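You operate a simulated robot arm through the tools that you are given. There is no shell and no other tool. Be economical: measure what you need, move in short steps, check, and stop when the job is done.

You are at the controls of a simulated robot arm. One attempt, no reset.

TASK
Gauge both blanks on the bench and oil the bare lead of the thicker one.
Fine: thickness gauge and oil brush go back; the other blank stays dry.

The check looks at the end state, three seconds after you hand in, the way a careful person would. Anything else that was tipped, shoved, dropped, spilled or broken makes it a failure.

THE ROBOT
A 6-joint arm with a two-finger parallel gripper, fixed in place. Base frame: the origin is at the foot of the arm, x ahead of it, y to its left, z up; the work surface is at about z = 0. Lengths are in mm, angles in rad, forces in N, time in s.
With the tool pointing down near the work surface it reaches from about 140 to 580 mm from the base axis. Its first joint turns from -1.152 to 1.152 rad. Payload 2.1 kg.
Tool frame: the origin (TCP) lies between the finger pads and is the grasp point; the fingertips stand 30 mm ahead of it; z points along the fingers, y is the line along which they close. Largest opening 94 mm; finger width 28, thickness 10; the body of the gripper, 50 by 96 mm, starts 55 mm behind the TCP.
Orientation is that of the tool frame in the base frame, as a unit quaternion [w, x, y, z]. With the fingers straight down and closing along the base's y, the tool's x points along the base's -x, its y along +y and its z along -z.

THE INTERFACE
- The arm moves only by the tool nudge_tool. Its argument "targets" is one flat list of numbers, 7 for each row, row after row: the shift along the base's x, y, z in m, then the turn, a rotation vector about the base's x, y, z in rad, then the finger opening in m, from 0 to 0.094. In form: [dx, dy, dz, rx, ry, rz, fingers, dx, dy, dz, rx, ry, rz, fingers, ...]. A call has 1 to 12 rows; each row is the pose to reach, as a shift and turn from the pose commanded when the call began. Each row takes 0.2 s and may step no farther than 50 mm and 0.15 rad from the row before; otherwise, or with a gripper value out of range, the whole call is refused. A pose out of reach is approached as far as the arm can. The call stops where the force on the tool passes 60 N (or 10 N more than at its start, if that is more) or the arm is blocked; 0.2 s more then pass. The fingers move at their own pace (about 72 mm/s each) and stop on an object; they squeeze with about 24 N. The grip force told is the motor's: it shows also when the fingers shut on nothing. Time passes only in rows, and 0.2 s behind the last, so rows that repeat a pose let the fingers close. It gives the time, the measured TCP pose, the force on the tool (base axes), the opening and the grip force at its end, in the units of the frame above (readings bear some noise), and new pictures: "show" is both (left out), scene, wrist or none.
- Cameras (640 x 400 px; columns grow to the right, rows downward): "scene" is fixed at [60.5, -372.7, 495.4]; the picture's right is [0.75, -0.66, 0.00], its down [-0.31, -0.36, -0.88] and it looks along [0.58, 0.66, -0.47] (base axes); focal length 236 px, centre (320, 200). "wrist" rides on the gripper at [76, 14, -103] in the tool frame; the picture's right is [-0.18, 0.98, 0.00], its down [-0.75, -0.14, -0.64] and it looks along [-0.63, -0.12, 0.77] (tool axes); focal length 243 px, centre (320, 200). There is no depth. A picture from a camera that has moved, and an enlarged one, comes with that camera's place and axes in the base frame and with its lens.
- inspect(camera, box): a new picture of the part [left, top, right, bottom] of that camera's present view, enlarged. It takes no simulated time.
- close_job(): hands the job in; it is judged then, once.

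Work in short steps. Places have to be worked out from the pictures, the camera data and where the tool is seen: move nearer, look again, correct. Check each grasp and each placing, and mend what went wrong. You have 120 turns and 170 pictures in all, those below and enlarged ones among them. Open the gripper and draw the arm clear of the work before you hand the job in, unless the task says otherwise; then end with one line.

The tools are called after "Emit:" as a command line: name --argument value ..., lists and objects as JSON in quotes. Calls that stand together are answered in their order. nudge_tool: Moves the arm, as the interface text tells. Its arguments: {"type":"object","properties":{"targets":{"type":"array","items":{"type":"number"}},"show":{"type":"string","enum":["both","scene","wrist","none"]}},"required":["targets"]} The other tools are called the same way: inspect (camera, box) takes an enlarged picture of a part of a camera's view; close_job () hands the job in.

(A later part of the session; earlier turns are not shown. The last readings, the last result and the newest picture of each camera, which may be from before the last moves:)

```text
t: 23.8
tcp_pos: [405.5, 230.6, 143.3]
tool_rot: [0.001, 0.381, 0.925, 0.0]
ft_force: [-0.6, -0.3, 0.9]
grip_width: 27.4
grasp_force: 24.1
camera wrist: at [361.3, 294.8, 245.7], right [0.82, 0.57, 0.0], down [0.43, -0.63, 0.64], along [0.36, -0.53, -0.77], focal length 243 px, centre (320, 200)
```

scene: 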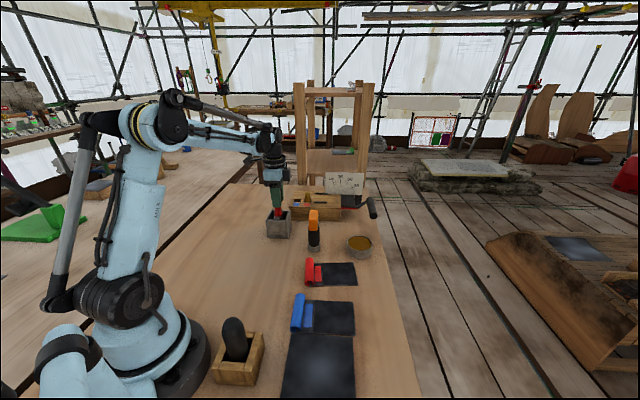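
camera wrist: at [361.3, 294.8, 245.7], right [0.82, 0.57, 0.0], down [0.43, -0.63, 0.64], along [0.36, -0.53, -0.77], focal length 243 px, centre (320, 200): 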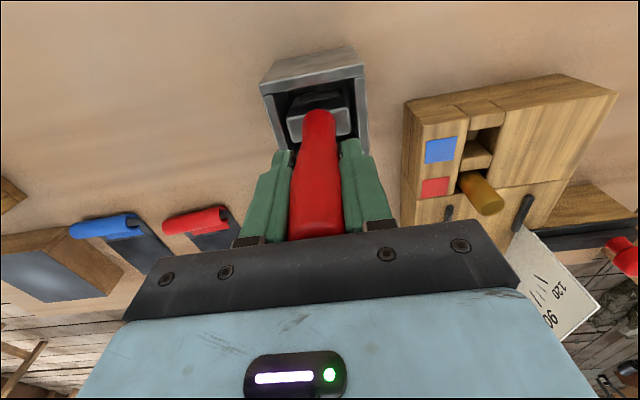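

Handle gripped at 27 mm; brush home TCP ≈ (405,231,143). I lift straight up 110 mm and look at its end.

Emit:
nudge_tool --targets '[0, 0, 0.02, 0, 0, 0, 0.01, 0, 0, 0.05, 0, 0, 0, 0.01, 0, 0, 0.08, 0, 0, 0, 0.01, 0, 0, 0.11, 0, 0, 0, 0.01, 0, 0, 0.11, 0, 0, 0, 0.01]'

Emit:
inspect --camera "scene" --box '[220, 140, 320, 240]'

Emit:
inspect --camera "wrist" --box '[240, 40, 400, 240]'

```text
t: 25.0
tcp_pos: [405.0, 231.7, 254.0]
tool_rot: [0.0, 0.381, 0.924, 0.0]
ft_force: [-0.2, -0.5, -0.2]
grip_width: 27.2
grasp_force: 24.0
camera wrist: at [361.9, 295.4, 355.7], right [0.82, 0.57, 0.0], down [0.43, -0.63, 0.64], along [0.36, -0.53, -0.77], focal length 243 px, centre (320, 200)
```

scene: 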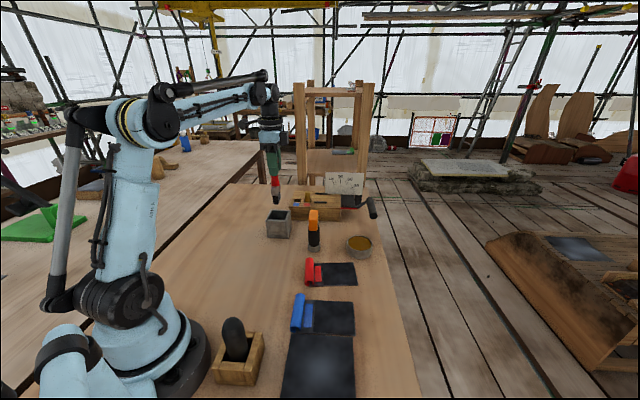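
wrist: 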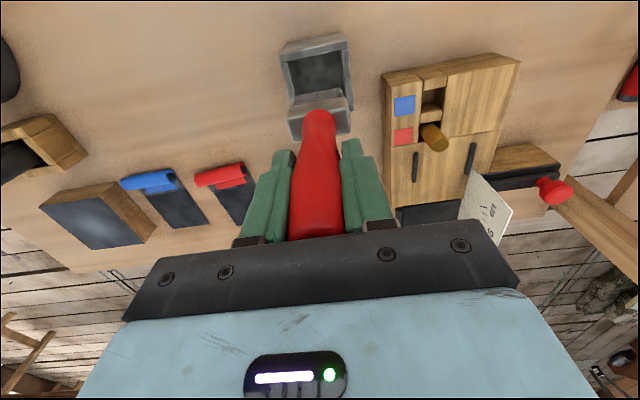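

```text
4.00 times, centred on (270, 190) of scene
camera zoom: at [60.5, -372.7, 495.4], right [0.75, -0.66, 0.0], down [-0.31, -0.36, -0.88], along [0.58, 0.66, -0.47], focal length 944 px, centre (520, 240)
```

zoom: 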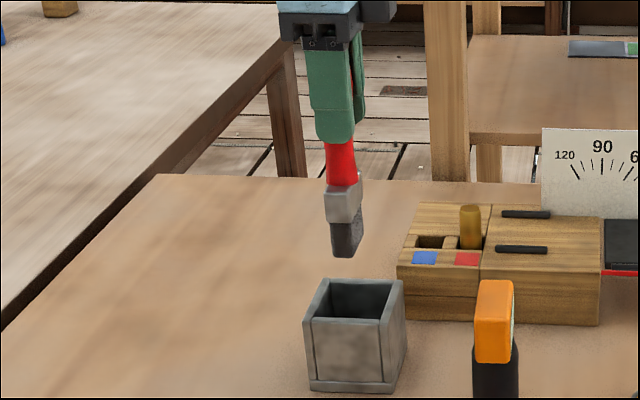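

```text
2.00 times, centred on (320, 140) of wrist
camera zoom: at [361.9, 295.4, 355.7], right [0.82, 0.57, 0.0], down [0.43, -0.63, 0.64], along [0.36, -0.53, -0.77], focal length 485 px, centre (320, 320)
```

zoom: 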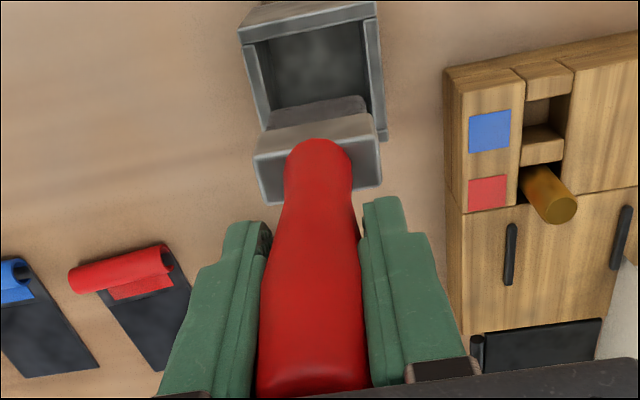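

It's a brush with dark bristles; tip is ~137 mm below TCP. Oil cup centre estimated at (531,-12), rim ~30 high. I rise and travel over to the cup.

Emit:
nudge_tool --targets '[0, 0, 0.03, 0, 0, 0, 0.01, 0, 0, 0.06, 0, 0, 0, 0.01, 0.018, -0.035, 0.06, 0, 0, 0, 0.01, 0.036, -0.07, 0.06, 0, 0, 0, 0.01, 0.054, -0.105, 0.06, 0, 0, 0, 0.01, 0.072, -0.14, 0.06, 0, 0, 0, 0.01, 0.09, -0.175, 0.06, 0, 0, 0, 0.01, 0.108, -0.21, 0.06, 0, 0, 0, 0.01, 0.126, -0.243, 0.06, 0, 0, 0, 0.01, 0.126, -0.243, 0.02, 0, 0, 0, 0.01, 0.126, -0.243, -0.02, 0, 0, 0, 0.01, 0.126, -0.243, -0.02, 0, 0, 0, 0.01]'

Emit:
inspect --camera "scene" --box '[310, 180, 410, 280]'

Emit:
inspect --camera "wrist" --box '[240, 40, 400, 240]'

```text
t: 27.6
tcp_pos: [531.1, -14.0, 233.2]
tool_rot: [0.0, 0.382, 0.924, 0.0]
ft_force: [-0.6, 0.8, -0.9]
grip_width: 27.3
grasp_force: 23.8
out of reach, approached as far as the arm can: row 8, 9
camera wrist: at [487.5, 49.9, 335.8], right [0.82, 0.57, 0.0], down [0.43, -0.63, 0.64], along [0.36, -0.53, -0.77], focal length 243 px, centre (320, 200)
```

scene: 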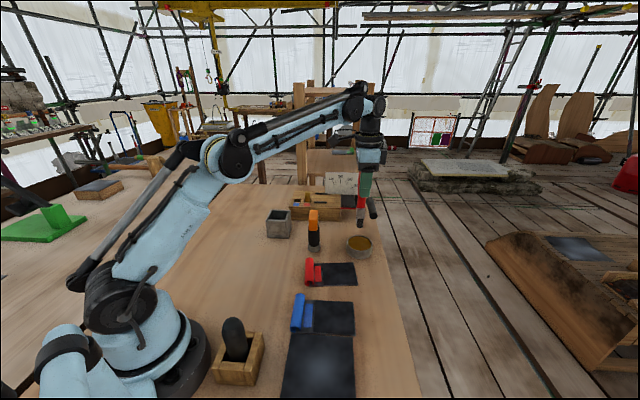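
wrist: 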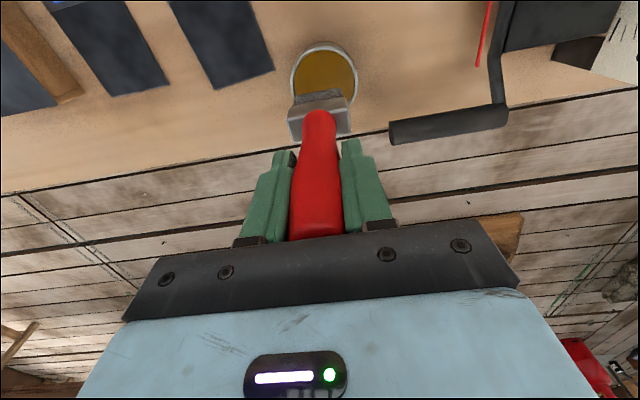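

```text
4.00 times, centred on (360, 230) of scene
camera zoom: at [60.5, -372.7, 495.4], right [0.75, -0.66, 0.0], down [-0.31, -0.36, -0.88], along [0.58, 0.66, -0.47], focal length 944 px, centre (160, 80)
```

zoom: 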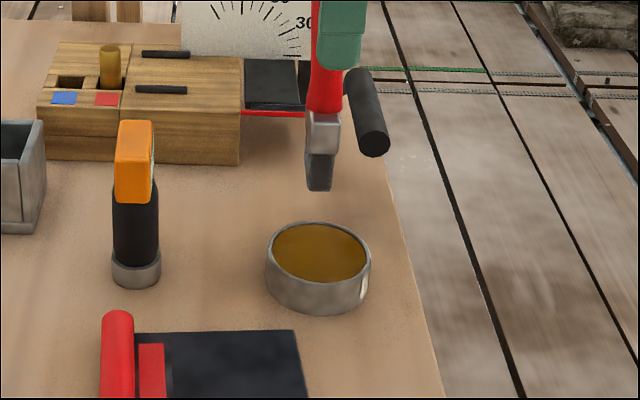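

```text
2.00 times, centred on (320, 140) of wrist
camera zoom: at [487.5, 49.9, 335.8], right [0.82, 0.57, 0.0], down [0.43, -0.63, 0.64], along [0.36, -0.53, -0.77], focal length 485 px, centre (320, 320)
```

zoom: 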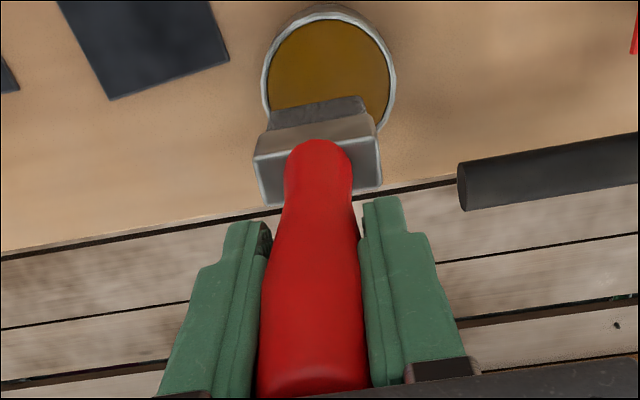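

Cup center is slightly beyond the brush: shift (+4,+1) and lower to just above the rim.

Emit:
nudge_tool --targets '[0.004, 0.001, -0.025, 0, 0, 0, 0.01, 0.004, 0.001, -0.045, 0, 0, 0, 0.01, 0.004, 0.001, -0.045, 0, 0, 0, 0.01]' --show "none"

Emit:
inspect --camera "scene" --box '[320, 200, 400, 280]'

Emit:
inspect --camera "wrist" --box '[240, 40, 400, 200]'

```text
t: 28.4
tcp_pos: [535.5, -11.3, 186.7]
tool_rot: [0.001, 0.382, 0.924, 0.0]
ft_force: [-0.3, 0.9, -1.0]
grip_width: 27.1
grasp_force: 23.6
```

```text
5.00 times, centred on (360, 240) of scene
camera zoom: at [60.5, -372.7, 495.4], right [0.75, -0.66, 0.0], down [-0.31, -0.36, -0.88], along [0.58, 0.66, -0.47], focal length 1180 px, centre (120, 0)
```

zoom: 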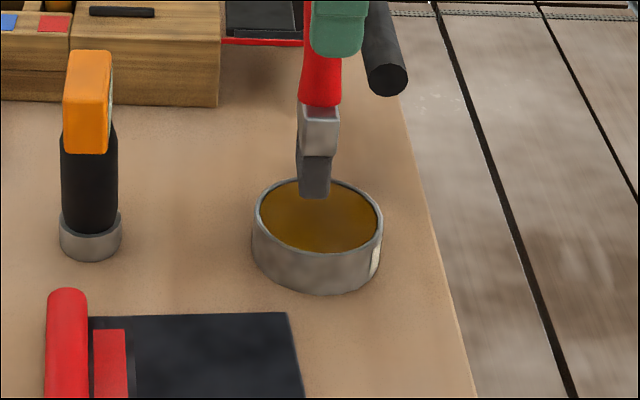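

```text
2.50 times, centred on (320, 120) of wrist
camera zoom: at [490.7, 52.0, 290.3], right [0.82, 0.57, 0.0], down [0.43, -0.63, 0.64], along [0.36, -0.53, -0.77], focal length 606 px, centre (320, 400)
```

zoom: 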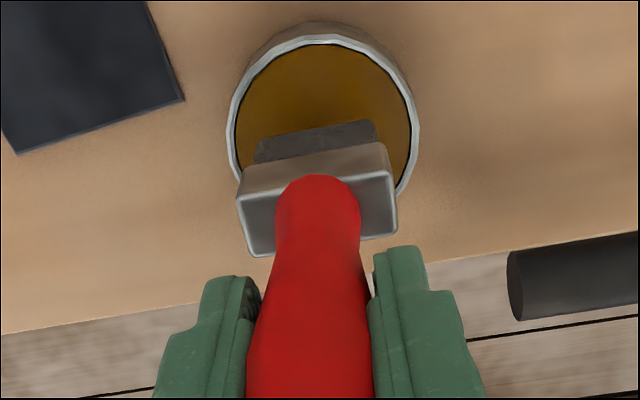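

Aligned over the oil. I dip: lower 34 mm in small steps, pause, then lift 60 mm.

Emit:
nudge_tool --targets '[0, 0, -0.015, 0, 0, 0, 0.01, 0, 0, -0.025, 0, 0, 0, 0.01, 0, 0, -0.033, 0, 0, 0, 0.01, 0, 0, -0.033, 0, 0, 0, 0.01, 0, 0, -0.033, 0, 0, 0, 0.01]' --show "none"

Emit:
inspect --camera "scene" --box '[320, 200, 400, 280]'

```text
t: 29.6
tcp_pos: [534.1, -11.6, 154.3]
tool_rot: [0.0, 0.382, 0.924, -0.001]
ft_force: [-2.3, 0.3, 18.4]
grip_width: 27.0
grasp_force: 24.3
```

```text
5.00 times, centred on (360, 240) of scene
camera zoom: at [60.4, -372.7, 495.4], right [0.75, -0.66, 0.0], down [-0.31, -0.36, -0.88], along [0.58, 0.66, -0.47], focal length 1180 px, centre (120, 0)
```

zoom: 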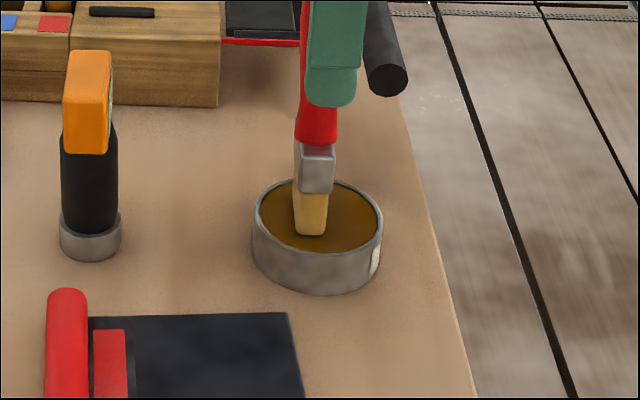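

The bristles turned golden: loaded. I lift and move over the centre of the red bare lead (≈(422,-43)), hovering.

Emit:
nudge_tool --targets '[0, 0, 0.02, 0, 0, 0, 0.01, 0, 0, 0.05, 0, 0, 0, 0.01, -0.03, -0.009, 0.05, 0, 0, 0, 0.01, -0.065, -0.018, 0.05, 0, 0, 0, 0.01, -0.1, -0.028, 0.05, 0, 0, 0, 0.01, -0.113, -0.032, 0.04, 0, 0, 0, 0.01, -0.113, -0.032, 0.01, 0, 0, 0, 0.01, -0.113, -0.032, 0.005, 0, 0, 0, 0.01, -0.113, -0.032, 0.005, 0, 0, 0, 0.01]'

Emit:
inspect --camera "scene" --box '[290, 230, 370, 310]'

Emit:
inspect --camera "wrist" --box '[220, 0, 420, 200]'

```text
t: 31.6
tcp_pos: [420.7, -43.1, 158.5]
tool_rot: [0.001, 0.382, 0.924, -0.001]
ft_force: [-0.7, 0.9, -1.0]
grip_width: 27.0
grasp_force: 24.1
camera wrist: at [377.5, 20.8, 262.2], right [0.82, 0.57, 0.0], down [0.43, -0.63, 0.64], along [0.36, -0.53, -0.77], focal length 243 px, centre (320, 200)
```

scene: 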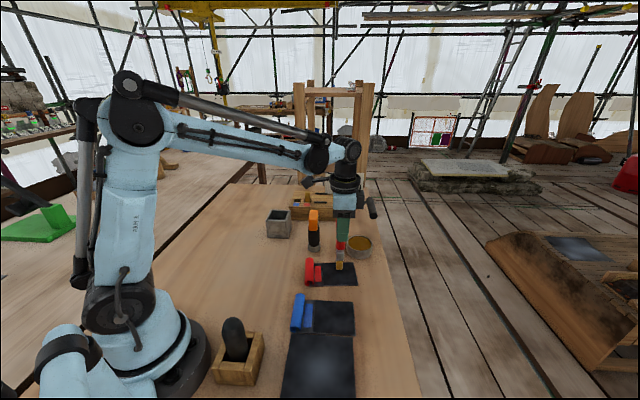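
wrist: 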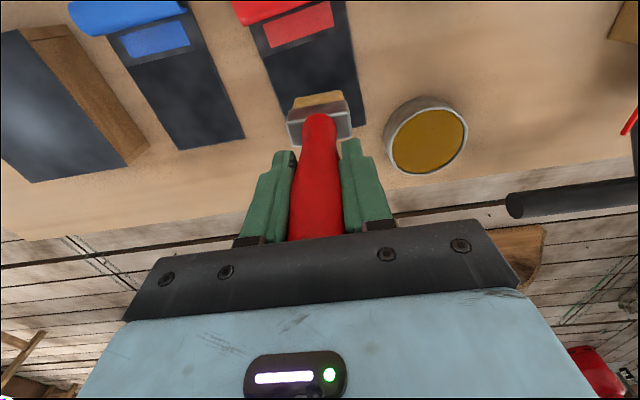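

```text
5.00 times, centred on (330, 270) of scene
camera zoom: at [60.5, -372.7, 495.4], right [0.75, -0.66, 0.0], down [-0.31, -0.36, -0.88], along [0.58, 0.66, -0.47], focal length 1180 px, centre (270, -150)
```

zoom: 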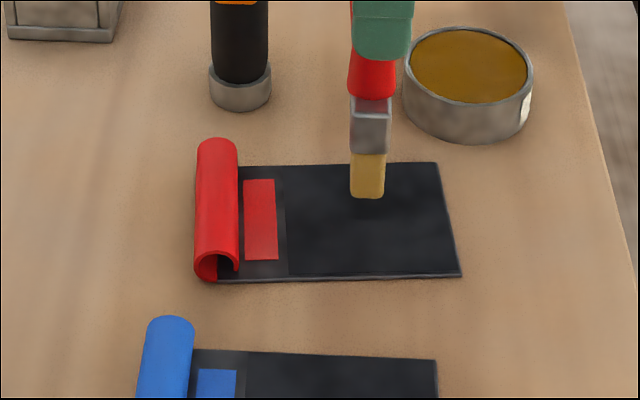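

```text
2.00 times, centred on (320, 100) of wrist
camera zoom: at [377.5, 20.8, 262.2], right [0.82, 0.57, 0.0], down [0.43, -0.63, 0.64], along [0.36, -0.53, -0.77], focal length 485 px, centre (320, 400)
```

zoom: 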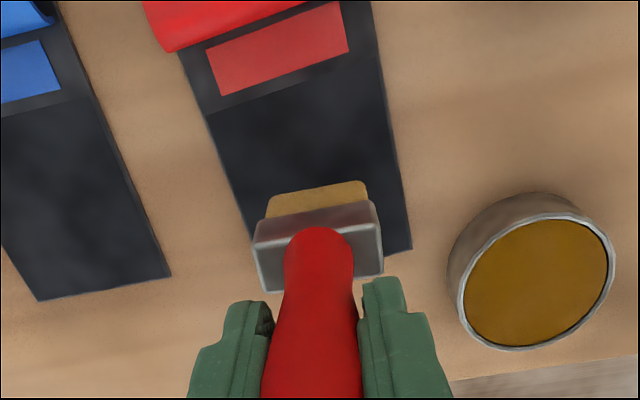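

Brush hovers ~20 mm above the centre of the bare lead, still wet. I lower toward contact.

Emit:
nudge_tool --targets '[0, 0, -0.008, 0, 0, 0, 0.01, 0, 0, -0.014, 0, 0, 0, 0.01, 0, 0, -0.016, 0, 0, 0, 0.01, 0, 0, -0.016, 0, 0, 0, 0.01]' --show "none"

Emit:
inspect --camera "scene" --box '[290, 230, 370, 310]'

```text
t: 32.6
tcp_pos: [422.9, -44.4, 143.5]
tool_rot: [0.001, 0.382, 0.924, 0.0]
ft_force: [-0.3, 0.3, -1.0]
grip_width: 26.9
grasp_force: 23.7
```

```text
5.00 times, centred on (330, 270) of scene
camera zoom: at [60.5, -372.7, 495.4], right [0.75, -0.66, 0.0], down [-0.31, -0.36, -0.88], along [0.58, 0.66, -0.47], focal length 1180 px, centre (270, -150)
```

zoom: 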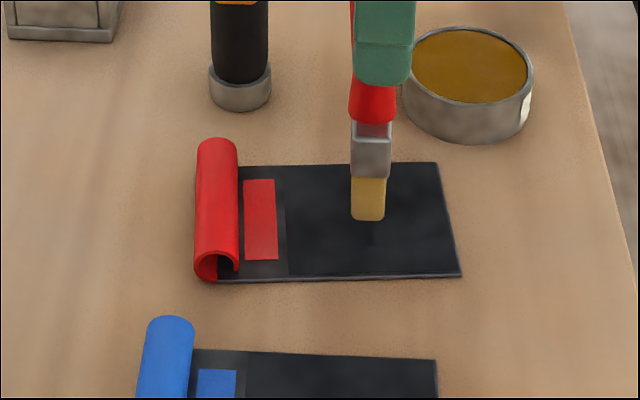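

Emit:
nudge_tool --targets '[0, 0, -0.001, 0, 0, 0, 0.01, 0, 0, -0.002, 0, 0, 0, 0.01, 0, 0, -0.003, 0, 0, 0, 0.01, 0, 0, -0.003, 0, 0, 0, 0.01]' --show "none"

```text
t: 33.6
tcp_pos: [422.3, -44.1, 139.4]
tool_rot: [0.001, 0.382, 0.924, 0.001]
ft_force: [-0.5, -0.7, -0.7]
grip_width: 26.9
grasp_force: 24.2
```

Still no contact at z≈140; I go another 2 mm down.

Emit:
nudge_tool --targets '[0, 0, -0.001, 0, 0, 0, 0.01, 0, 0, -0.002, 0, 0, 0, 0.01, 0, 0, -0.002, 0, 0, 0, 0.01]' --show "none"

Emit:
inspect --camera "scene" --box '[290, 230, 370, 310]'

Emit:
inspect --camera "wrist" --box '[220, 0, 420, 200]'

```text
t: 34.4
tcp_pos: [421.3, -43.3, 139.4]
tool_rot: [0.001, 0.382, 0.924, 0.0]
ft_force: [0.5, -0.6, -1.2]
grip_width: 27.1
grasp_force: 24.3
```

```text
5.00 times, centred on (330, 270) of scene
camera zoom: at [60.5, -372.7, 495.4], right [0.75, -0.66, 0.0], down [-0.31, -0.36, -0.88], along [0.58, 0.66, -0.47], focal length 1180 px, centre (270, -150)
```

zoom: 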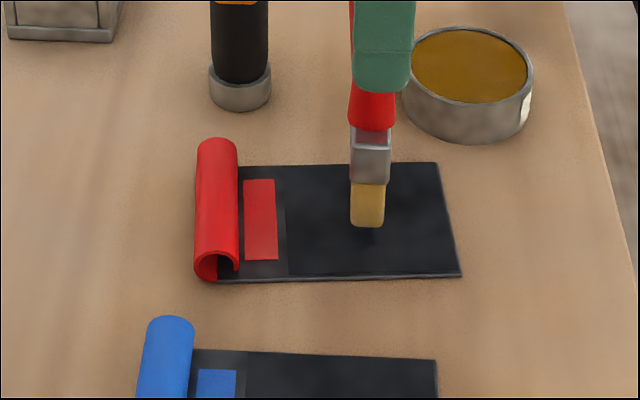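

```text
2.00 times, centred on (320, 100) of wrist
camera zoom: at [378.3, 20.5, 241.5], right [0.82, 0.57, 0.0], down [0.43, -0.63, 0.64], along [0.36, -0.53, -0.77], focal length 485 px, centre (320, 400)
```

zoom: 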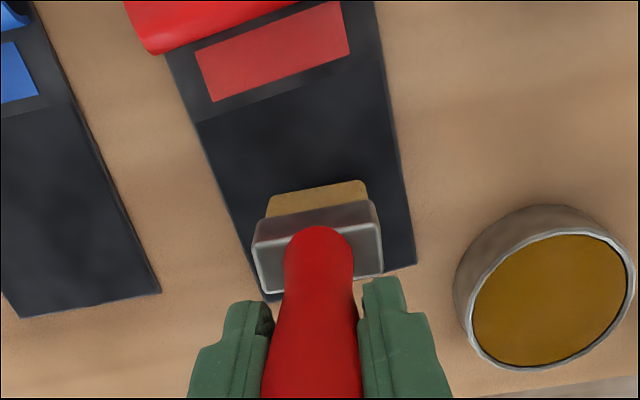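

Emit:
nudge_tool --targets '[0, 0, -0.001, 0, 0, 0, 0.01, 0, 0, -0.002, 0, 0, 0, 0.01, 0, 0, -0.002, 0, 0, 0, 0.01]' --show "none"

```text
t: 35.2
tcp_pos: [422.1, -43.8, 135.5]
tool_rot: [0.0, 0.381, 0.925, -0.001]
ft_force: [-1.3, 0.5, -0.1]
grip_width: 27.0
grasp_force: 24.6
```

Emit:
nudge_tool --targets '[0, 0, -0.001, 0, 0, 0, 0.01, 0, 0, -0.0015, 0, 0, 0, 0.01, 0, 0, -0.0015, 0, 0, 0, 0.01]' --show "none"

Emit:
inspect --camera "scene" --box '[290, 230, 370, 310]'

```text
t: 36.0
tcp_pos: [422.7, -44.4, 134.5]
tool_rot: [0.001, 0.383, 0.924, 0.0]
ft_force: [0.4, 0.8, -0.1]
grip_width: 27.1
grasp_force: 24.2
```

```text
5.00 times, centred on (330, 270) of scene
camera zoom: at [60.5, -372.7, 495.4], right [0.75, -0.66, 0.0], down [-0.31, -0.36, -0.88], along [0.58, 0.66, -0.47], focal length 1180 px, centre (270, -150)
```

zoom: 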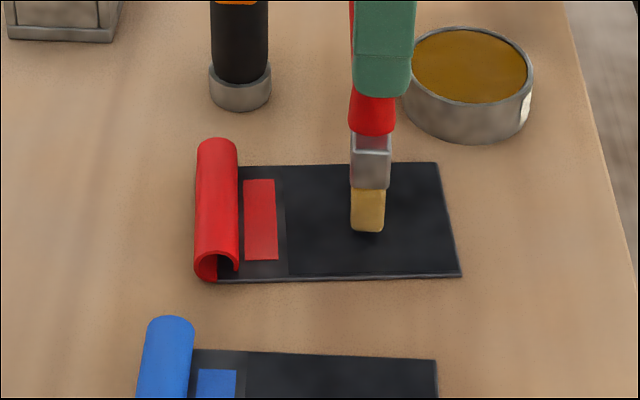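

Emit:
nudge_tool --targets '[0, 0, -0.001, 0, 0, 0, 0.01, 0, 0, -0.0015, 0, 0, 0, 0.01, 0, 0, -0.0015, 0, 0, 0, 0.01]' --show "none"

Emit:
inspect --camera "scene" --box '[290, 230, 370, 310]'

```text
t: 36.8
tcp_pos: [423.2, -42.4, 134.3]
tool_rot: [0.0, 0.382, 0.924, 0.0]
ft_force: [-0.4, 0.5, -0.3]
grip_width: 27.1
grasp_force: 24.1
```

```text
5.00 times, centred on (330, 270) of scene
camera zoom: at [60.5, -372.7, 495.4], right [0.75, -0.66, 0.0], down [-0.31, -0.36, -0.88], along [0.58, 0.66, -0.47], focal length 1180 px, centre (270, -150)
```

zoom: 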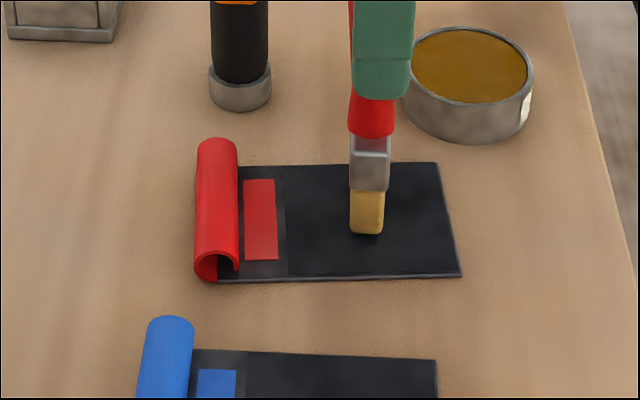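

Emit:
nudge_tool --targets '[0, 0, -0.001, 0, 0, 0, 0.01, 0, 0, -0.0015, 0, 0, 0, 0.01, 0, 0, -0.0015, 0, 0, 0, 0.01]' --show "none"

```text
t: 37.6
tcp_pos: [422.8, -44.1, 132.7]
tool_rot: [0.001, 0.382, 0.924, 0.0]
ft_force: [0.1, -0.6, -0.5]
grip_width: 27.1
grasp_force: 24.1
```

Emit:
nudge_tool --targets '[0, 0, -0.001, 0, 0, 0, 0.01, 0, 0, -0.0015, 0, 0, 0, 0.01, 0, 0, -0.0015, 0, 0, 0, 0.01]' --show "none"

Emit:
inspect --camera "scene" --box '[320, 250, 370, 300]'

```text
t: 38.4
tcp_pos: [422.8, -43.2, 129.5]
tool_rot: [0.0, 0.382, 0.924, 0.0]
ft_force: [0.3, -0.3, 1.9]
grip_width: 26.8
grasp_force: 24.2
```

```text
8.00 times, centred on (345, 275) of scene
camera zoom: at [60.5, -372.7, 495.4], right [0.75, -0.66, 0.0], down [-0.31, -0.36, -0.88], along [0.58, 0.66, -0.47], focal length 1888 px, centre (120, -400)
```

zoom: 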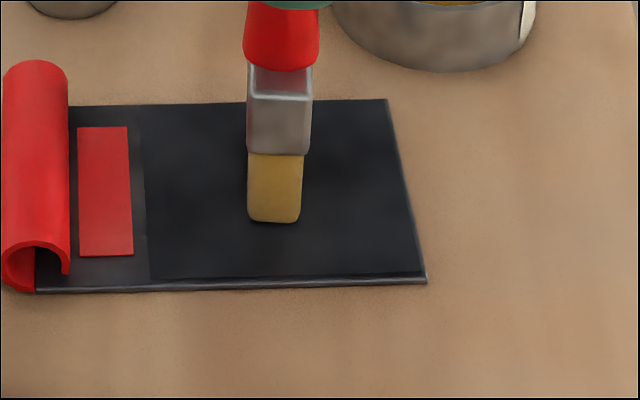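

Light contact (~3 N) and brush is nearly centred on the bare lead. I stroke along the sheet's length, ±33 mm on the centre line.

Emit:
nudge_tool --targets '[0.0085, -0.007, -0.0003, 0, 0, 0, 0.01, 0.017, -0.014, -0.0003, 0, 0, 0, 0.01, 0.0254, -0.0211, -0.0003, 0, 0, 0, 0.01, 0.017, -0.014, -0.0003, 0, 0, 0, 0.01, 0.0085, -0.007, -0.0003, 0, 0, 0, 0.01, 0, 0, -0.0003, 0, 0, 0, 0.01, -0.0085, 0.007, -0.0003, 0, 0, 0, 0.01, -0.017, 0.014, -0.0003, 0, 0, 0, 0.01, -0.0254, 0.0211, -0.0003, 0, 0, 0, 0.01]' --show "none"

Emit:
inspect --camera "scene" --box '[320, 250, 370, 300]'

Emit:
inspect --camera "wrist" --box '[220, 0, 420, 200]'

```text
t: 40.4
tcp_pos: [398.6, -23.8, 130.4]
tool_rot: [0.001, 0.382, 0.924, 0.0]
ft_force: [-0.6, 0.6, -0.5]
grip_width: 26.8
grasp_force: 23.3
```

```text
8.00 times, centred on (345, 275) of scene
camera zoom: at [60.5, -372.7, 495.4], right [0.75, -0.66, 0.0], down [-0.31, -0.36, -0.88], along [0.58, 0.66, -0.47], focal length 1888 px, centre (120, -400)
```

zoom: 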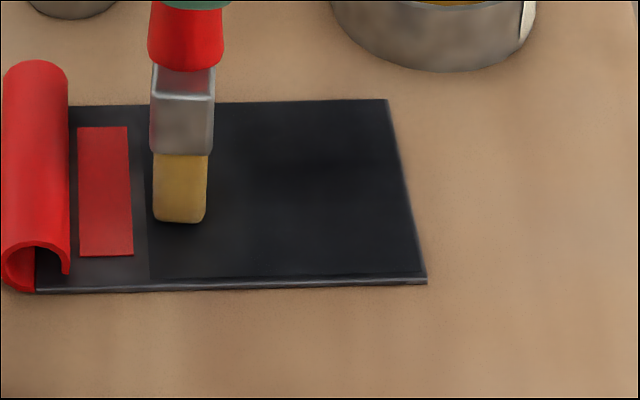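

```text
2.00 times, centred on (320, 100) of wrist
camera zoom: at [354.2, 41.1, 233.5], right [0.82, 0.57, 0.0], down [0.43, -0.63, 0.64], along [0.36, -0.53, -0.77], focal length 485 px, centre (320, 400)
```

zoom: 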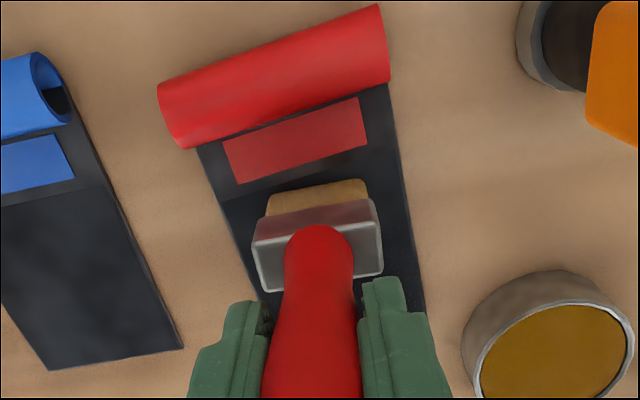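

Stroke seems to leave a darker sheen. Now I shift across by -19 mm, lower 1 mm and stroke the second lane.

Emit:
nudge_tool --targets '[-0.006, -0.007, -0.0005, 0, 0, 0, 0.01, -0.0124, -0.0144, -0.001, 0, 0, 0, 0.01, -0.0039, -0.0214, -0.001, 0, 0, 0, 0.01, 0.0046, -0.0284, -0.001, 0, 0, 0, 0.01, 0.013, -0.0355, -0.001, 0, 0, 0, 0.01, 0.0215, -0.0426, -0.001, 0, 0, 0, 0.01, 0.03, -0.0496, -0.001, 0, 0, 0, 0.01, 0.0384, -0.0566, -0.001, 0, 0, 0, 0.01, 0.0384, -0.0566, -0.001, 0, 0, 0, 0.01]' --show "none"

Emit:
inspect --camera "scene" --box '[320, 250, 370, 300]'

Emit:
inspect --camera "wrist" --box '[220, 0, 420, 200]'

```text
t: 42.4
tcp_pos: [435.0, -79.8, 129.5]
tool_rot: [0.001, 0.382, 0.924, 0.0]
ft_force: [0.3, 1.0, 0.1]
grip_width: 27.3
grasp_force: 24.1
```

```text
8.00 times, centred on (345, 275) of scene
camera zoom: at [60.5, -372.7, 495.4], right [0.75, -0.66, 0.0], down [-0.31, -0.36, -0.88], along [0.58, 0.66, -0.47], focal length 1888 px, centre (120, -400)
```

zoom: 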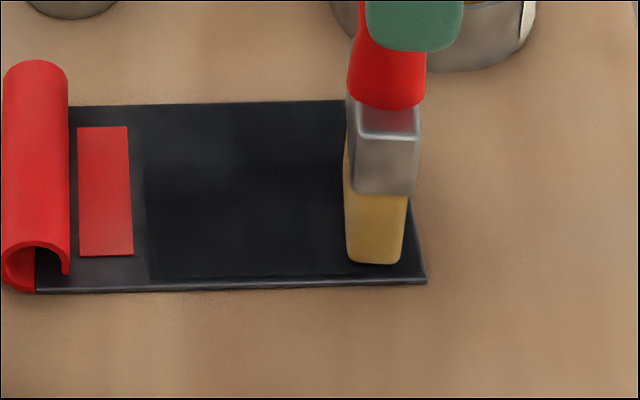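

```text
2.00 times, centred on (320, 100) of wrist
camera zoom: at [391.7, -15.9, 232.5], right [0.82, 0.57, 0.0], down [0.43, -0.63, 0.64], along [0.36, -0.53, -0.77], focal length 485 px, centre (320, 400)
```

zoom: 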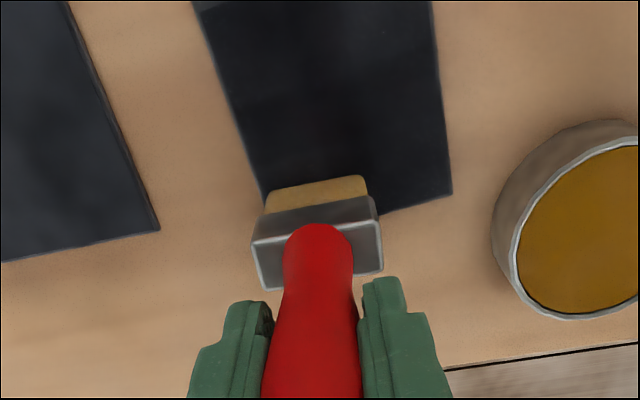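

Second lane done, bristles still golden. I shift to the third lane (+36 mm across) and stroke back toward the tab.

Emit:
nudge_tool --targets '[0.0065, 0.0105, 0, 0, 0, 0, 0.01, 0.0145, 0.0195, 0, 0, 0, 0, 0.01, 0.0215, 0.0285, -0.0003, 0, 0, 0, 0.01, 0.0133, 0.0353, -0.0003, 0, 0, 0, 0.01, 0.005, 0.0421, -0.0003, 0, 0, 0, 0.01, -0.003, 0.049, -0.0003, 0, 0, 0, 0.01, -0.011, 0.0558, -0.0003, 0, 0, 0, 0.01, -0.0195, 0.0626, -0.0003, 0, 0, 0, 0.01, -0.0278, 0.0695, -0.0003, 0, 0, 0, 0.01, -0.0278, 0.0695, -0.0003, 0, 0, 0, 0.01]' --show "none"

Emit:
inspect --camera "scene" --box '[320, 250, 370, 300]'

Emit:
inspect --camera "wrist" --box '[220, 0, 420, 200]'

```text
t: 44.6
tcp_pos: [407.7, -9.8, 128.6]
tool_rot: [0.0, 0.382, 0.924, 0.0]
ft_force: [1.8, -1.8, 5.4]
grip_width: 27.1
grasp_force: 23.8
```

```text
8.00 times, centred on (345, 275) of scene
camera zoom: at [60.5, -372.7, 495.4], right [0.75, -0.66, 0.0], down [-0.31, -0.36, -0.88], along [0.58, 0.66, -0.47], focal length 1888 px, centre (120, -400)
```

zoom: 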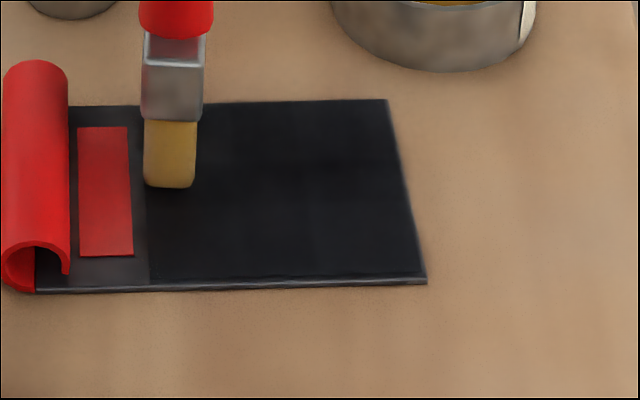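

```text
2.00 times, centred on (320, 100) of wrist
camera zoom: at [363.2, 54.6, 231.6], right [0.82, 0.57, 0.0], down [0.43, -0.63, 0.64], along [0.36, -0.53, -0.77], focal length 485 px, centre (320, 400)
```

zoom: 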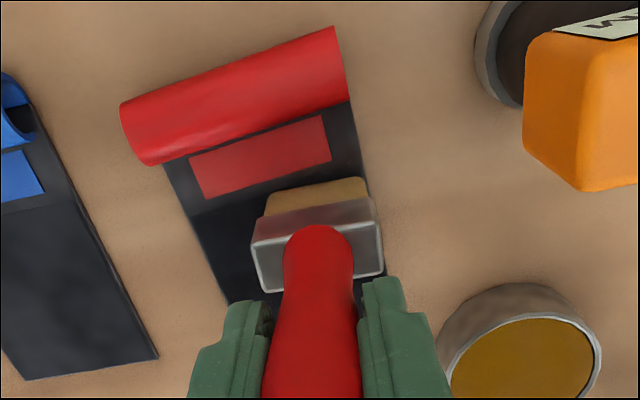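

Third lane done. I lift 60 mm and examine the sheet for coverage.

Emit:
nudge_tool --targets '[0, 0, 0.02, 0, 0, 0, 0.01, 0, 0, 0.06, 0, 0, 0, 0.01, 0.0, 0.03, 0.09, 0, 0, 0, 0.01, 0.0, 0.06, 0.12, 0, 0, 0, 0.01, 0, 0.06, 0.12, 0, 0, 0, 0.01]' --show "none"

Emit:
inspect --camera "scene" --box '[290, 250, 370, 340]'

Emit:
inspect --camera "wrist" --box '[80, 60, 320, 240]'

```text
t: 45.8
tcp_pos: [407.2, 52.3, 247.4]
tool_rot: [0.001, 0.382, 0.924, -0.001]
ft_force: [0.2, -0.9, -0.4]
grip_width: 27.1
grasp_force: 24.1
```

```text
4.44 times, centred on (330, 295) of scene
camera zoom: at [60.5, -372.6, 495.4], right [0.75, -0.66, 0.0], down [-0.31, -0.36, -0.88], along [0.58, 0.66, -0.47], focal length 1049 px, centre (276, -222)
```

zoom: 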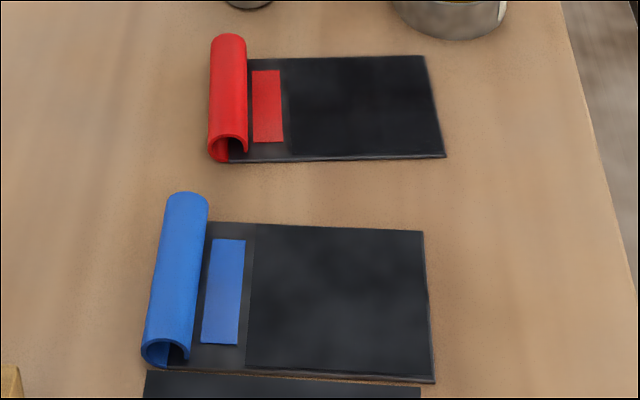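

```text
2.22 times, centred on (200, 150) of wrist
camera zoom: at [363.1, 116.0, 351.5], right [0.82, 0.57, 0.0], down [0.43, -0.63, 0.64], along [0.36, -0.53, -0.77], focal length 539 px, centre (587, 311)
```

zoom: 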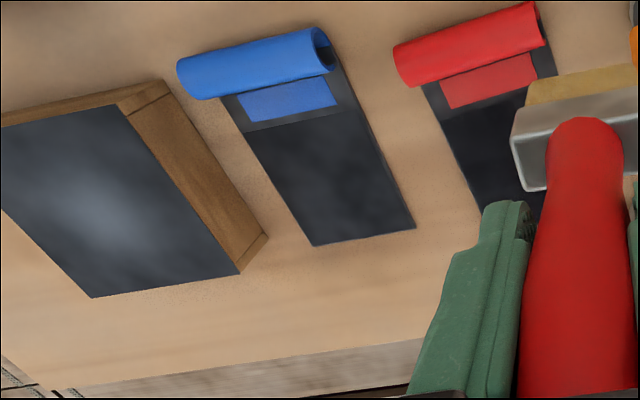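

Emit:
inspect --camera "scene" --box '[318, 258, 362, 292]'

```text
11.76 times, centred on (340, 275) of scene
camera zoom: at [60.5, -372.6, 495.4], right [0.75, -0.66, 0.0], down [-0.31, -0.36, -0.88], along [0.58, 0.66, -0.47], focal length 2776 px, centre (85, -682)
```

zoom: 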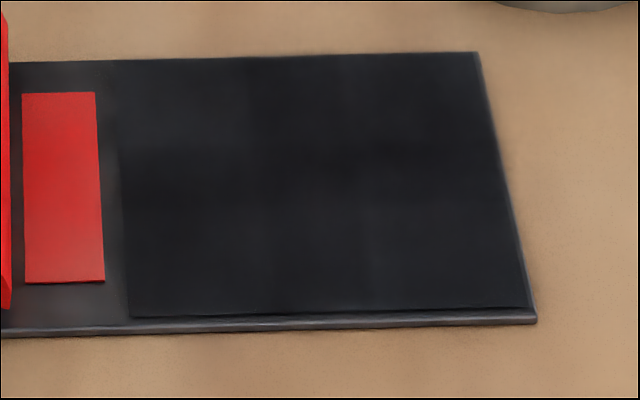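

Coverage looks even-ish, maybe fainter at the upper-left. I raise and shift for a clear wrist view of the sheet.

Emit:
nudge_tool --targets '[0, 0, 0.03, 0, 0, 0, 0.01, 0, 0, 0.05, 0, 0, 0, 0.01, 0.015, -0.005, 0.05, 0, 0, 0, 0.01, 0.03, -0.01, 0.05, 0, 0, 0, 0.01, 0.045, -0.01, 0.05, 0, 0, 0, 0.01, 0.045, -0.01, 0.05, 0, 0, 0, 0.01]' --show "wrist"

Emit:
inspect --camera "wrist" --box '[160, 60, 300, 180]'

```text
t: 47.2
tcp_pos: [453.7, 39.8, 298.7]
tool_rot: [0.001, 0.382, 0.924, 0.0]
ft_force: [0.6, 0.6, 0.1]
grip_width: 26.9
grasp_force: 24.2
camera wrist: at [409.2, 105.1, 402.3], right [0.82, 0.57, 0.0], down [0.43, -0.63, 0.64], along [0.36, -0.53, -0.77], focal length 243 px, centre (320, 200)
```

wrist: 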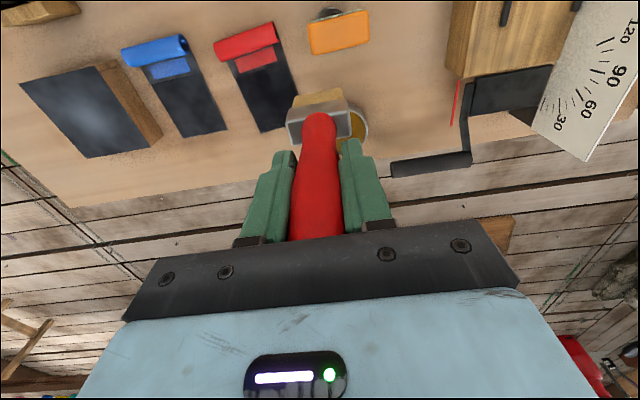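

```text
3.33 times, centred on (230, 120) of wrist
camera zoom: at [409.2, 105.1, 402.3], right [0.82, 0.57, 0.0], down [0.43, -0.63, 0.64], along [0.36, -0.53, -0.77], focal length 809 px, centre (620, 467)
```

zoom: 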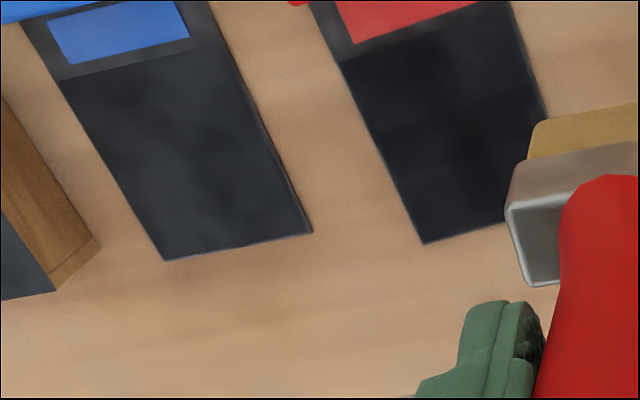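

Emit:
inspect --camera "wrist" --box '[220, 55, 300, 135]'

```text
5.00 times, centred on (260, 95) of wrist
camera zoom: at [409.2, 105.1, 402.3], right [0.82, 0.57, 0.0], down [0.43, -0.63, 0.64], along [0.36, -0.53, -0.77], focal length 1213 px, centre (620, 725)
```

zoom: 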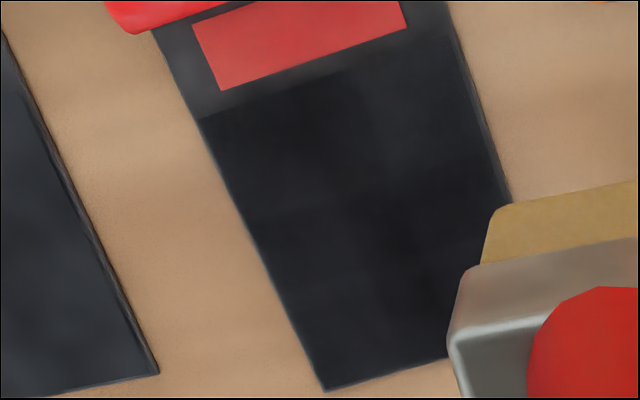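

The +w lane near the tab looks a bit lighter than the rest. I re-dip and go over it again: first back to the cup.

Emit:
nudge_tool --targets '[0.025, -0.016, -0.02, 0, 0, 0, 0.01, 0.05, -0.032, -0.05, 0, 0, 0, 0.01, 0.081, -0.051, -0.08, 0, 0, 0, 0.01, 0.081, -0.051, -0.115, 0, 0, 0, 0.01, 0.081, -0.051, -0.13, 0, 0, 0, 0.01, 0.081, -0.051, -0.14, 0, 0, 0, 0.01, 0.081, -0.051, -0.144, 0, 0, 0, 0.01, 0.081, -0.051, -0.144, 0, 0, 0, 0.01]' --show "none"

Emit:
inspect --camera "scene" --box '[320, 200, 400, 280]'

```text
t: 49.0
tcp_pos: [533.6, -8.6, 154.7]
tool_rot: [0.001, 0.382, 0.924, 0.0]
ft_force: [-0.3, -0.2, 20.5]
grip_width: 27.0
grasp_force: 23.7
```

```text
5.00 times, centred on (360, 240) of scene
camera zoom: at [60.4, -372.7, 495.4], right [0.75, -0.66, 0.0], down [-0.31, -0.36, -0.88], along [0.58, 0.66, -0.47], focal length 1180 px, centre (120, 0)
```

zoom: 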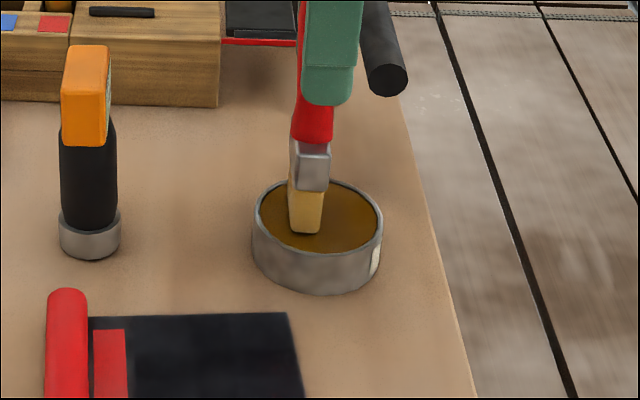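

The gauge's head looks slightly different from before; I check it closely.

Emit:
inspect --camera "scene" --box '[280, 190, 350, 260]'

Emit:
inspect --camera "wrist" --box '[200, 0, 520, 200]'

```text
5.71 times, centred on (315, 225) of scene
camera zoom: at [60.4, -372.7, 495.4], right [0.75, -0.66, 0.0], down [-0.31, -0.36, -0.88], along [0.58, 0.66, -0.47], focal length 1348 px, centre (349, 57)
```

zoom: 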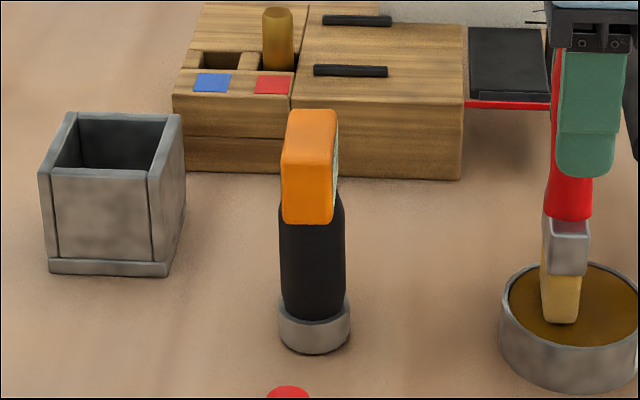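

```text
2.00 times, centred on (360, 100) of wrist
camera zoom: at [490.4, 55.1, 257.7], right [0.82, 0.57, 0.0], down [0.43, -0.63, 0.64], along [0.36, -0.53, -0.77], focal length 485 px, centre (240, 400)
```

zoom: 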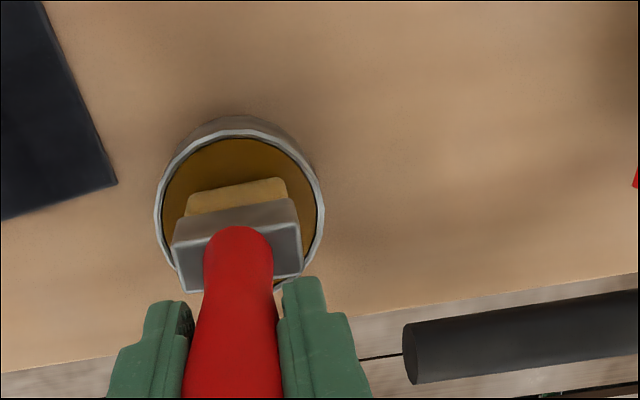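

Emit:
inspect --camera "scene" --box '[295, 205, 335, 255]'

```text
8.00 times, centred on (315, 230) of scene
camera zoom: at [60.4, -372.7, 495.4], right [0.75, -0.66, 0.0], down [-0.31, -0.36, -0.88], along [0.58, 0.66, -0.47], focal length 1888 px, centre (360, -40)
```

zoom: 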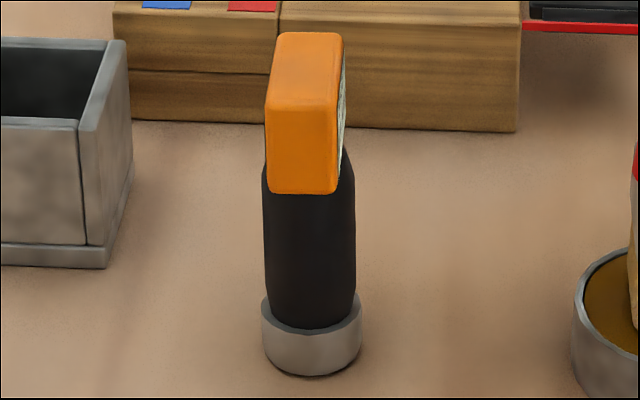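

The gauge might be tilted or shifted. I lift the brush out of the oil and look again to see whether it changes.

Emit:
nudge_tool --targets '[0, 0, 0.02, 0, 0, 0, 0.01, 0, 0, 0.05, 0, 0, 0, 0.01, 0, 0, 0.07, 0, 0, 0, 0.01]' --show "none"

Emit:
inspect --camera "scene" --box '[295, 205, 335, 255]'

Emit:
inspect --camera "wrist" --box '[160, 0, 480, 200]'

```text
t: 49.8
tcp_pos: [535.0, -11.4, 224.7]
tool_rot: [0.001, 0.382, 0.924, 0.0]
ft_force: [-0.4, -0.2, -0.2]
grip_width: 27.1
grasp_force: 24.2
```

```text
8.00 times, centred on (315, 230) of scene
camera zoom: at [60.5, -372.7, 495.4], right [0.75, -0.66, 0.0], down [-0.31, -0.36, -0.88], along [0.58, 0.66, -0.47], focal length 1888 px, centre (360, -40)
```

zoom: 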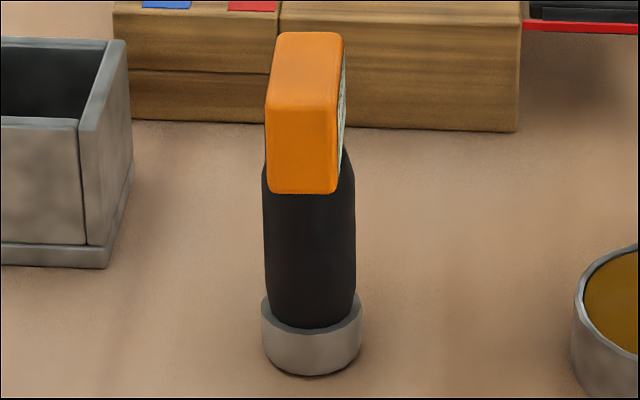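

```text
2.00 times, centred on (320, 100) of wrist
camera zoom: at [490.6, 52.5, 328.0], right [0.82, 0.57, 0.0], down [0.43, -0.63, 0.64], along [0.36, -0.53, -0.77], focal length 485 px, centre (320, 400)
```

zoom: 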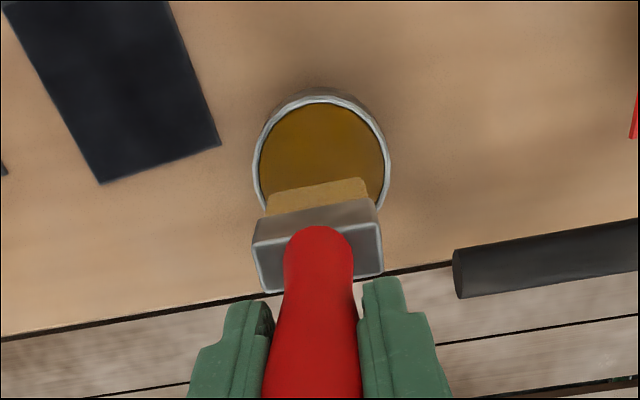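

The gauge is stable but may have been nudged; I'll examine it after oiling. Now I re-stroke the third lane with the reloaded brush.

Emit:
nudge_tool --targets '[-0.03, -0.015, 0, 0, 0, 0, 0.01, -0.06, -0.03, -0.01, 0, 0, 0, 0.01, -0.079, -0.04, -0.03, 0, 0, 0, 0.01, -0.079, -0.04, -0.07, 0, 0, 0, 0.01, -0.079, -0.04, -0.09, 0, 0, 0, 0.01, -0.079, -0.04, -0.096, 0, 0, 0, 0.01, -0.0875, -0.033, -0.096, 0, 0, 0, 0.01, -0.0955, -0.026, -0.096, 0, 0, 0, 0.01, -0.1035, -0.019, -0.096, 0, 0, 0, 0.01, -0.1115, -0.012, -0.096, 0, 0, 0, 0.01, -0.1195, -0.005, -0.096, 0, 0, 0, 0.01, -0.128, 0.0015, -0.096, 0, 0, 0, 0.01]' --show "none"

Emit:
inspect --camera "scene" --box '[290, 205, 370, 295]'

Emit:
inspect --camera "wrist" --box '[220, 0, 420, 140]'

```text
t: 52.4
tcp_pos: [406.1, -8.6, 127.6]
tool_rot: [0.001, 0.382, 0.924, 0.0]
ft_force: [0.4, 0.3, -0.6]
grip_width: 26.9
grasp_force: 23.5
```

```text
4.44 times, centred on (330, 250) of scene
camera zoom: at [60.5, -372.7, 495.4], right [0.75, -0.66, 0.0], down [-0.31, -0.36, -0.88], along [0.58, 0.66, -0.47], focal length 1049 px, centre (276, -22)
```

zoom: 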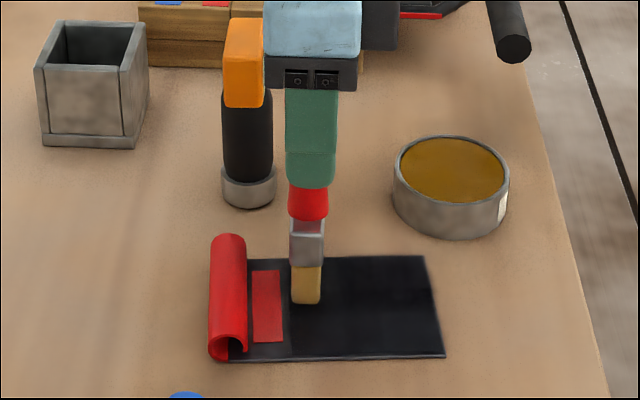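

```text
2.86 times, centred on (320, 70) of wrist
camera zoom: at [362.2, 55.4, 232.1], right [0.82, 0.57, 0.0], down [0.43, -0.63, 0.64], along [0.36, -0.53, -0.77], focal length 693 px, centre (320, 571)
```

zoom: 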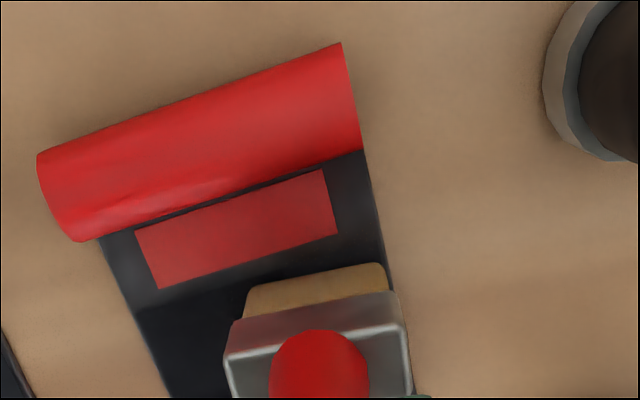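

Brush at lane's tab end without force; I lower 1.5 mm, shift 4 mm inward, stroke to the far end and back.

Emit:
nudge_tool --targets '[-0.0026, -0.003, -0.001, 0, 0, 0, 0.01, -0.0026, -0.003, -0.0015, 0, 0, 0, 0.01, 0.0069, -0.0109, -0.0015, 0, 0, 0, 0.01, 0.0164, -0.0188, -0.0015, 0, 0, 0, 0.01, 0.0259, -0.0267, -0.0015, 0, 0, 0, 0.01, 0.0354, -0.0346, -0.0015, 0, 0, 0, 0.01, 0.045, -0.0425, -0.0015, 0, 0, 0, 0.01]' --show "none"

```text
t: 54.0
tcp_pos: [450.5, -52.3, 127.8]
tool_rot: [0.002, 0.382, 0.924, 0.0]
ft_force: [-0.4, -0.8, -0.7]
grip_width: 27.0
grasp_force: 24.2
```

Emit:
nudge_tool --targets '[0, 0, -0.001, 0, 0, 0, 0.01, 0, 0, -0.002, 0, 0, 0, 0.01, 0, 0, -0.002, 0, 0, 0, 0.01]' --show "none"

Emit:
inspect --camera "scene" --box '[320, 250, 370, 300]'

```text
t: 54.8
tcp_pos: [451.5, -51.3, 126.0]
tool_rot: [0.001, 0.381, 0.924, 0.0]
ft_force: [-2.4, -2.2, 20.0]
grip_width: 27.0
grasp_force: 23.9
```

```text
8.00 times, centred on (345, 275) of scene
camera zoom: at [60.4, -372.6, 495.4], right [0.75, -0.66, 0.0], down [-0.31, -0.36, -0.88], along [0.58, 0.66, -0.47], focal length 1888 px, centre (120, -400)
```

zoom: 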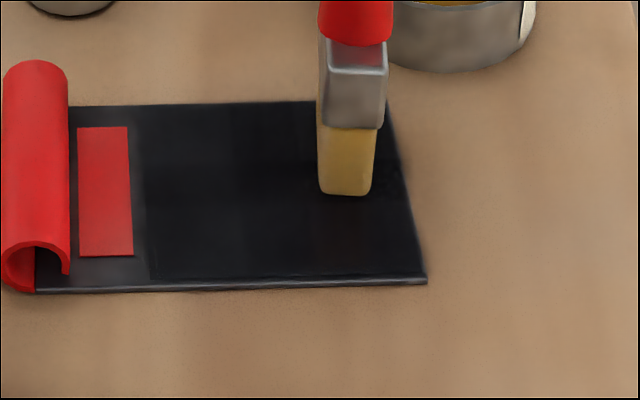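

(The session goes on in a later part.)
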